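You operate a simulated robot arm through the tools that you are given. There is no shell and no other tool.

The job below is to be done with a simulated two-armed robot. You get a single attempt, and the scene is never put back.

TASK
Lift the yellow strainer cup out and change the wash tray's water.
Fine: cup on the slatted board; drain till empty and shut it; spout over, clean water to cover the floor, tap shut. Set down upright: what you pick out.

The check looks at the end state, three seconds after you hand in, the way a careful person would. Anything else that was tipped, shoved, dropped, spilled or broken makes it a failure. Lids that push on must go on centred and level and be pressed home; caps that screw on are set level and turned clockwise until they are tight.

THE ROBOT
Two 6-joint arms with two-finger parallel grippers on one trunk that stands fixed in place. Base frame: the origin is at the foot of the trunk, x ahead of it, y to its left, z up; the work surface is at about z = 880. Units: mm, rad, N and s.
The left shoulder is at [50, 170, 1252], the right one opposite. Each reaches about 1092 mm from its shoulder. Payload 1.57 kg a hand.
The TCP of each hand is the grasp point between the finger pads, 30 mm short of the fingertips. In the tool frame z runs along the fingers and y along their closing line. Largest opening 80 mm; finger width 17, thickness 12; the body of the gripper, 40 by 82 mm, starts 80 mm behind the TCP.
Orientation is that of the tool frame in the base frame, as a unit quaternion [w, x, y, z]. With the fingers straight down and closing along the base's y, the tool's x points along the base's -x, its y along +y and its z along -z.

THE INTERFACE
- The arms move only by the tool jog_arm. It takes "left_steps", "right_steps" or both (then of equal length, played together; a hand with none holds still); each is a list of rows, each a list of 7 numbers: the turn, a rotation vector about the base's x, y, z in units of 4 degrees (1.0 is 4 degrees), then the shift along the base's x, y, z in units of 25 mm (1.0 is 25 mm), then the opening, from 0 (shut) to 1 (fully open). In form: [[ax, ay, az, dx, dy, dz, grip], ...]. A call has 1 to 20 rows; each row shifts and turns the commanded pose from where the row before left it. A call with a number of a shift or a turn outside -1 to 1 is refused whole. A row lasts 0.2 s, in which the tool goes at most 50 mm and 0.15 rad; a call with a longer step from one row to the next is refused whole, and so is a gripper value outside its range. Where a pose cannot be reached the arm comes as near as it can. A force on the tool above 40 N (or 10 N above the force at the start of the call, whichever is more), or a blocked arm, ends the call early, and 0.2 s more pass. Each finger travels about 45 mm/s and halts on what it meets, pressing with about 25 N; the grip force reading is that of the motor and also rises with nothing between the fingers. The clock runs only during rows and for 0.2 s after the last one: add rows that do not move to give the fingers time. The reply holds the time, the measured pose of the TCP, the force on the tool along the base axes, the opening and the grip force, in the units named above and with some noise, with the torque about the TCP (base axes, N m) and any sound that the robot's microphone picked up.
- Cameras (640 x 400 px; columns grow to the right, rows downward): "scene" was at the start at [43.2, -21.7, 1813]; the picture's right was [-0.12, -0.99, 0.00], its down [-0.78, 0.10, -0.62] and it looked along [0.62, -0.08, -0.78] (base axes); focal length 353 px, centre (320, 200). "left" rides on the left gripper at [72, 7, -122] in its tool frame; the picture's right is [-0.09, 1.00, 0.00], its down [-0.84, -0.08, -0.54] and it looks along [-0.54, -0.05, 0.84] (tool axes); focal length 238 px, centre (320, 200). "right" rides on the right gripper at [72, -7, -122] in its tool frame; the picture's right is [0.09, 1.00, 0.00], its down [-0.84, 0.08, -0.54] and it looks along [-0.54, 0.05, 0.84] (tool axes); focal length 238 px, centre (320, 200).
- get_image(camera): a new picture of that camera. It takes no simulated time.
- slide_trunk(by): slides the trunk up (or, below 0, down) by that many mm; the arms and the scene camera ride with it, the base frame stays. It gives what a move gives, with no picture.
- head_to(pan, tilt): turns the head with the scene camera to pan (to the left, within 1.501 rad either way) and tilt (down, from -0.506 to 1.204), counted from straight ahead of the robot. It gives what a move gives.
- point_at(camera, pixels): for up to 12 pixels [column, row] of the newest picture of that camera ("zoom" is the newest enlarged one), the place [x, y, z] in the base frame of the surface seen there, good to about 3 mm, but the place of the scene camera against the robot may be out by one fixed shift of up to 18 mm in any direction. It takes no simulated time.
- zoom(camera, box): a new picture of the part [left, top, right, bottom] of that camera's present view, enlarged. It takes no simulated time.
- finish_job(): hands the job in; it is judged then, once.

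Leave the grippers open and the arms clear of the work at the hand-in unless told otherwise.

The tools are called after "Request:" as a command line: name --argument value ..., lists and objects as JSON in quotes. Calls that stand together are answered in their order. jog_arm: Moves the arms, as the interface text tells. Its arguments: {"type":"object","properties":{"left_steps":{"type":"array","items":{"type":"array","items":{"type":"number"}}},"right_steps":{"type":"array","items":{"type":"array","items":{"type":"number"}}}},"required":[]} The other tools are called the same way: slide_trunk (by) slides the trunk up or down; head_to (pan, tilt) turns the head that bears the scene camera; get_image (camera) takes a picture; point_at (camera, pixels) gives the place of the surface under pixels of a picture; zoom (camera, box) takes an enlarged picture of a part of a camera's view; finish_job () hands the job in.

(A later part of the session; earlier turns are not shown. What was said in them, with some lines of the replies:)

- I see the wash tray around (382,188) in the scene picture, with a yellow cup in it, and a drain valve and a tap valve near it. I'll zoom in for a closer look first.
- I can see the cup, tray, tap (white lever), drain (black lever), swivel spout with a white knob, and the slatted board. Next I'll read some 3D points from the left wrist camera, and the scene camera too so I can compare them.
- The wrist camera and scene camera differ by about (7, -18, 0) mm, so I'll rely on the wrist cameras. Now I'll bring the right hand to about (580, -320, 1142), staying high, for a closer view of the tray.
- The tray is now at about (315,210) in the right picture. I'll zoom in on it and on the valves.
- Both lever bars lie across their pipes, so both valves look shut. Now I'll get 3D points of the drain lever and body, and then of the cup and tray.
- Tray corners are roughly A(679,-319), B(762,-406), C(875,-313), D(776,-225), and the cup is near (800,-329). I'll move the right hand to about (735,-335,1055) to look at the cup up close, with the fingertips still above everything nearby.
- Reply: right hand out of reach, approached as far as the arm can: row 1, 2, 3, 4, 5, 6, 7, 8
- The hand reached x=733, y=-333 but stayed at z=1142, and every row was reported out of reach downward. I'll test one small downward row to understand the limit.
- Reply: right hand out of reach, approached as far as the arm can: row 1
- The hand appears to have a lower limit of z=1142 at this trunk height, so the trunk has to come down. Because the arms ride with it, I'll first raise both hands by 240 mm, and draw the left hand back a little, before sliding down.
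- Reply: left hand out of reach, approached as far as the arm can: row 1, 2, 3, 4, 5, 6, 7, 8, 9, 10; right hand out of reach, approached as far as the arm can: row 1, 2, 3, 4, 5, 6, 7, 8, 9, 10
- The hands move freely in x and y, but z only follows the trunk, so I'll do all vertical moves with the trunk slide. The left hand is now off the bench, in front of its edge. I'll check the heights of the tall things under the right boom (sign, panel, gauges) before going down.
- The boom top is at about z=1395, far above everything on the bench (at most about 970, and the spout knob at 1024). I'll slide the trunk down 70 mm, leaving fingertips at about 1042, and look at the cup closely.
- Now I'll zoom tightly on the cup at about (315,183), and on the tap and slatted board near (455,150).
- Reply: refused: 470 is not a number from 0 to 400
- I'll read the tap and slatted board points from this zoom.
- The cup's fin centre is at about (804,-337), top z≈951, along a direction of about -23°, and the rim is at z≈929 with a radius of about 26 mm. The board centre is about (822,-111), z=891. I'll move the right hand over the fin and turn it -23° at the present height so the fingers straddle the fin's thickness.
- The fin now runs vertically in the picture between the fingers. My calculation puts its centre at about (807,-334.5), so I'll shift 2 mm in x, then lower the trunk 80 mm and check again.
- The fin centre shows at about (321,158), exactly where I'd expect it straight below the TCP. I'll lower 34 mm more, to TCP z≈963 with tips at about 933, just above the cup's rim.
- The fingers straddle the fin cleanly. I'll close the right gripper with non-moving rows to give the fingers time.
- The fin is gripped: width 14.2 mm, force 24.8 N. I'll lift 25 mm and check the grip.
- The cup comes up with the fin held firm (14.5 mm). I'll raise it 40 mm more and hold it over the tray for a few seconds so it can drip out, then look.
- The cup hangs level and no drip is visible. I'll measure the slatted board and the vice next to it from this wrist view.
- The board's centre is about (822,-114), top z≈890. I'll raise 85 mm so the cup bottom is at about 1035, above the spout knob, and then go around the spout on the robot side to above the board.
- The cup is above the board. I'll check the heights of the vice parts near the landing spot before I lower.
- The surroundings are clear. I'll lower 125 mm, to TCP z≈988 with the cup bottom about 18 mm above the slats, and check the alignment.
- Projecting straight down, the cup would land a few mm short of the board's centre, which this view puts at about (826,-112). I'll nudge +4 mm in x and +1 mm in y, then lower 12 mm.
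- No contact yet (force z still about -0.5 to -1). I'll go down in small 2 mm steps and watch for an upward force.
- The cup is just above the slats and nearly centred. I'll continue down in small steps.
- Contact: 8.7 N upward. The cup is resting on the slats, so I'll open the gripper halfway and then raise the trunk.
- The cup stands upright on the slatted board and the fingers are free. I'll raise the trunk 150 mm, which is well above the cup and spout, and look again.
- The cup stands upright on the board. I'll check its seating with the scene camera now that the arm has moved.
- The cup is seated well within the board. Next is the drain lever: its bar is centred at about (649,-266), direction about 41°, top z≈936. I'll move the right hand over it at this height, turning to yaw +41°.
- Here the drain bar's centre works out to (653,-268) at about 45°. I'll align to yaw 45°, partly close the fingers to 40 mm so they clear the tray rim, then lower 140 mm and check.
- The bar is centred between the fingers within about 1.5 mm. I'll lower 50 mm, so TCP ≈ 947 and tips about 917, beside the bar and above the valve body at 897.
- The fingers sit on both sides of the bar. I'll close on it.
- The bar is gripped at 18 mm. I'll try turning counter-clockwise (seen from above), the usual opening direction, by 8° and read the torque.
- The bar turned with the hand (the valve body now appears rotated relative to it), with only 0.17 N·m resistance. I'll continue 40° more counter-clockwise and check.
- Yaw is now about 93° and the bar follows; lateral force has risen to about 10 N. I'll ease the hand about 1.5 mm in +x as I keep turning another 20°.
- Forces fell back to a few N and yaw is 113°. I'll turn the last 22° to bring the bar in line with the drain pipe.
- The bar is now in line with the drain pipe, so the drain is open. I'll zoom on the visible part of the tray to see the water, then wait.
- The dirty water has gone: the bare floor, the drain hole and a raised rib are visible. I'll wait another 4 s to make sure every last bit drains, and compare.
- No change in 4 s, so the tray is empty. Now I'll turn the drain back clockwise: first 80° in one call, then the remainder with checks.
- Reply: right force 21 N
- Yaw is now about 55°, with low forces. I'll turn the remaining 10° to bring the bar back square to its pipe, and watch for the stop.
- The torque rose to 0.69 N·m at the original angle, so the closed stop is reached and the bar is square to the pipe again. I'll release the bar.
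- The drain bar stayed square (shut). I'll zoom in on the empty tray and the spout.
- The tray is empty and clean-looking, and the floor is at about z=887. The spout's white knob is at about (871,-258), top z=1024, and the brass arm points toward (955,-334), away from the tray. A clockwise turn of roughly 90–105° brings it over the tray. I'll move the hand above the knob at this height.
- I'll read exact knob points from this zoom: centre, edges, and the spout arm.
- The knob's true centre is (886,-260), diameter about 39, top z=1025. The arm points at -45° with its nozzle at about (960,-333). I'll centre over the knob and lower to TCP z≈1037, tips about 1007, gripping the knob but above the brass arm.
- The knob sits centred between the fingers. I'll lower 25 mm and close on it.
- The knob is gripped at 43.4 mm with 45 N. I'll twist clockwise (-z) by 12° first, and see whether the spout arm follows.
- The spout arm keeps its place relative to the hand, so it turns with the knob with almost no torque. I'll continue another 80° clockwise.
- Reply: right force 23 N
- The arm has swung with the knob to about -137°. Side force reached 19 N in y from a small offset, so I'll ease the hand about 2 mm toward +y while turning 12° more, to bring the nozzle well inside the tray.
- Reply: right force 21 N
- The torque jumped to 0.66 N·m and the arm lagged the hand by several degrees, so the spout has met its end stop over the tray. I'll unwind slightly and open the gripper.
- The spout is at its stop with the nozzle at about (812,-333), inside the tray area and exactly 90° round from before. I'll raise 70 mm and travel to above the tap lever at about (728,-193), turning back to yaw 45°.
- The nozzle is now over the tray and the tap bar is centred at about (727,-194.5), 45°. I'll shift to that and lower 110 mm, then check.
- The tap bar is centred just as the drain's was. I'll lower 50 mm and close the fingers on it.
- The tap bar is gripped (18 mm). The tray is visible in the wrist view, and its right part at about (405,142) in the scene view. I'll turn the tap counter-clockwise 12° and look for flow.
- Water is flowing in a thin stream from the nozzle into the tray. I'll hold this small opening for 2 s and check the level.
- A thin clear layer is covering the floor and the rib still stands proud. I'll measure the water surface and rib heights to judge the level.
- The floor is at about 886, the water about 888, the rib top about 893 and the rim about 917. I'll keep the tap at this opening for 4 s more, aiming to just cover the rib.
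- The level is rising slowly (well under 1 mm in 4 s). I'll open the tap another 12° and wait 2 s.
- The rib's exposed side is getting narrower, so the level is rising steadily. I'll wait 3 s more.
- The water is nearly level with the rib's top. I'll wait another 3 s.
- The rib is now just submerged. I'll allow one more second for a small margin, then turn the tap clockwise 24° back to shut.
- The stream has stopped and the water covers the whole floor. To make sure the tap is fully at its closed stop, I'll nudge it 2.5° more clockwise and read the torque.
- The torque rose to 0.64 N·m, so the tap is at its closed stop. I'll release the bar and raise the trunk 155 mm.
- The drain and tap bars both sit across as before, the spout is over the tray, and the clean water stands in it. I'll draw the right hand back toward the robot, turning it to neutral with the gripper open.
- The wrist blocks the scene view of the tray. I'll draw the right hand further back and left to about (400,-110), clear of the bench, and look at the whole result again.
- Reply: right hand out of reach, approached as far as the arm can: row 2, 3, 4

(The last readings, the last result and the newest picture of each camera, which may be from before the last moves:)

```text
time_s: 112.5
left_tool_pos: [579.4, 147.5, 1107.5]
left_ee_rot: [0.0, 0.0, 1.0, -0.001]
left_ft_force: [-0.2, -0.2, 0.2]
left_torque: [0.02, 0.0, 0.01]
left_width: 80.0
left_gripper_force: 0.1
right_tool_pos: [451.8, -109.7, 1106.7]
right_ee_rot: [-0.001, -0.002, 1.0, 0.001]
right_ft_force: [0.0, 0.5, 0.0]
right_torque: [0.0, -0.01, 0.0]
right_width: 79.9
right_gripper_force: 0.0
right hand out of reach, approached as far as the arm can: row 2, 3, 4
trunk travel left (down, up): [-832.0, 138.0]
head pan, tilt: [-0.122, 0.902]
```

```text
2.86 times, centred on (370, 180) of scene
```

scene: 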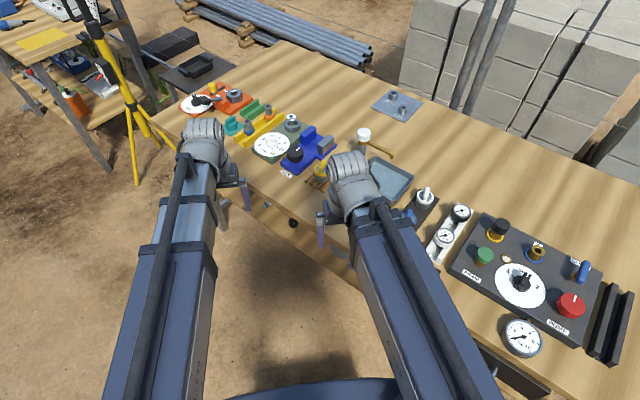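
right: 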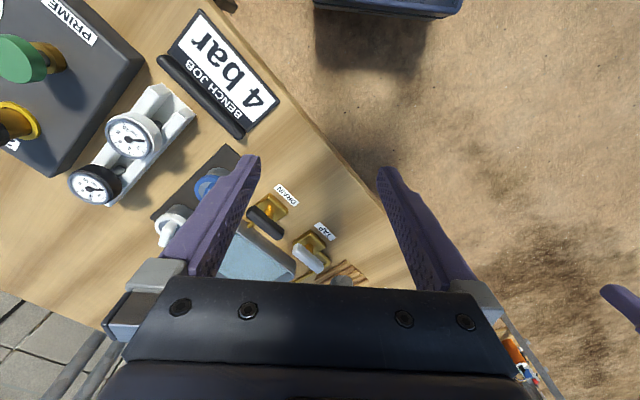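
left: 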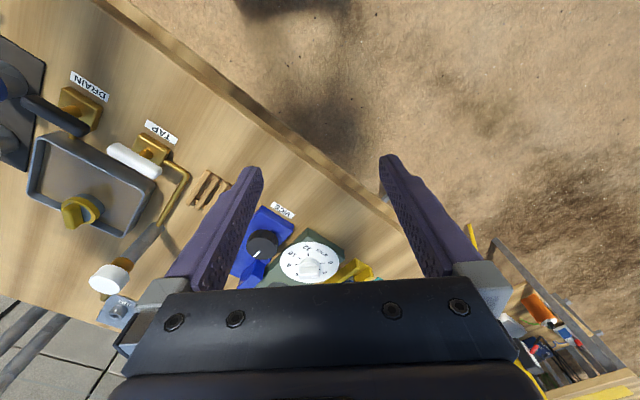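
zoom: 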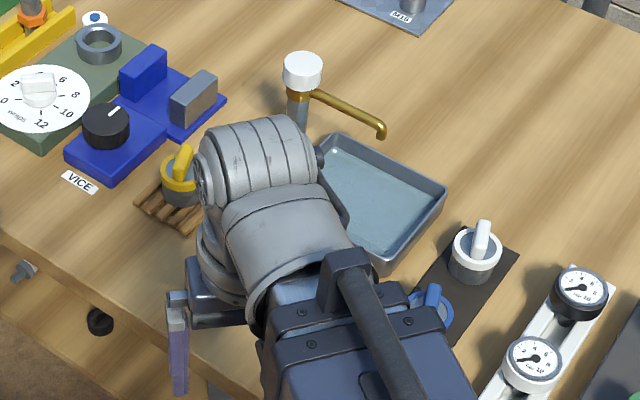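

The tray holds clear water under the spout, no stream is running, and the cup is upright on the board. One last close zoom on the tray to confirm the level is holding.

Request:
zoom --camera "scene" --box '[350, 130, 430, 220]'

Request:
get_image --camera "right"

Request:
zoom --camera "right" --box '[180, 160, 400, 300]'

```text
4.44 times, centred on (390, 175) of scene
```

zoom: 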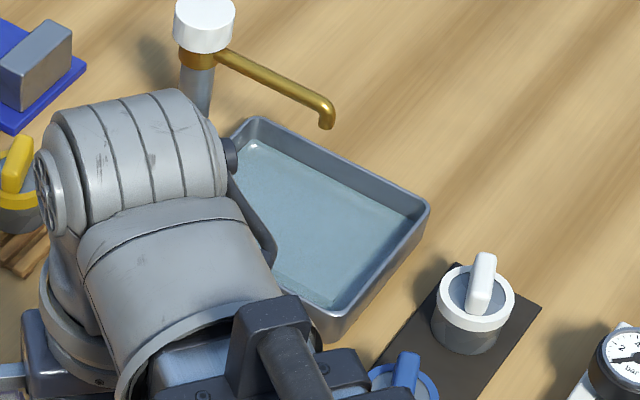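

```text
taken
```

right: 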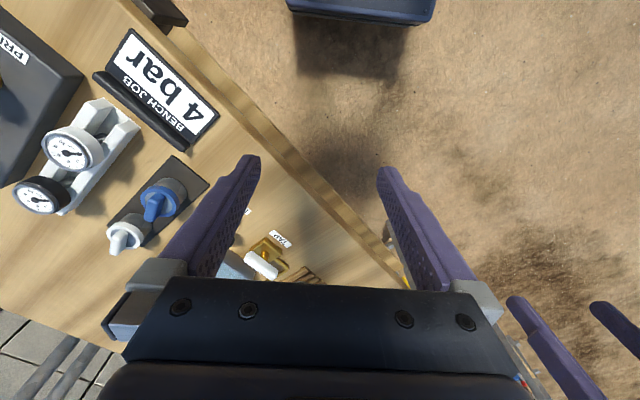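

```text
2.86 times, centred on (290, 230) of right
```

zoom: 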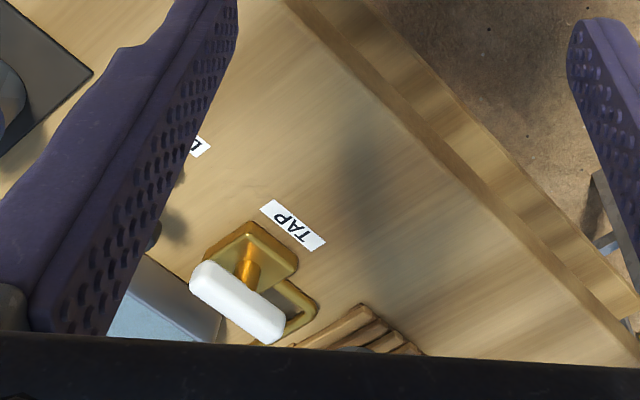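

The end state looks right:
- The yellow cup is upright on the slatted board.
- The drain and tap are both shut at their stops.
- The spout is over the tray, and clear water covers its floor and is holding level.
- Both grippers are open, and the arms are back and clear of the work.

I'm handing in the job now.

Request:
finish_job

```text
The job is handed in.
```

The yellow strainer cup is out and the wash tray's water has been changed; I've handed the job in and haven't seen the check's result.

- **Cup:** it stands upright on the slatted board, close to its centre.
- **Drain:** I drained the tray until the bare floor showed and nothing changed over 4 more seconds. Then I turned the drain back to its closed stop.
- **Spout:** it is turned a quarter turn to its stop, with the nozzle inside the tray about 23 mm from the nearest wall.
- **Water:** clean water covers the whole floor and just covers the raised strip on it. That is roughly 8 mm deep and about 20 mm below the rim.
- **Tap:** it is shut at its stop, the stream has ended, and the water still covered the floor about 7 seconds later.

I saw nothing tipped, shoved or spilled. Both grippers are open and the arms are back, clear of the work.
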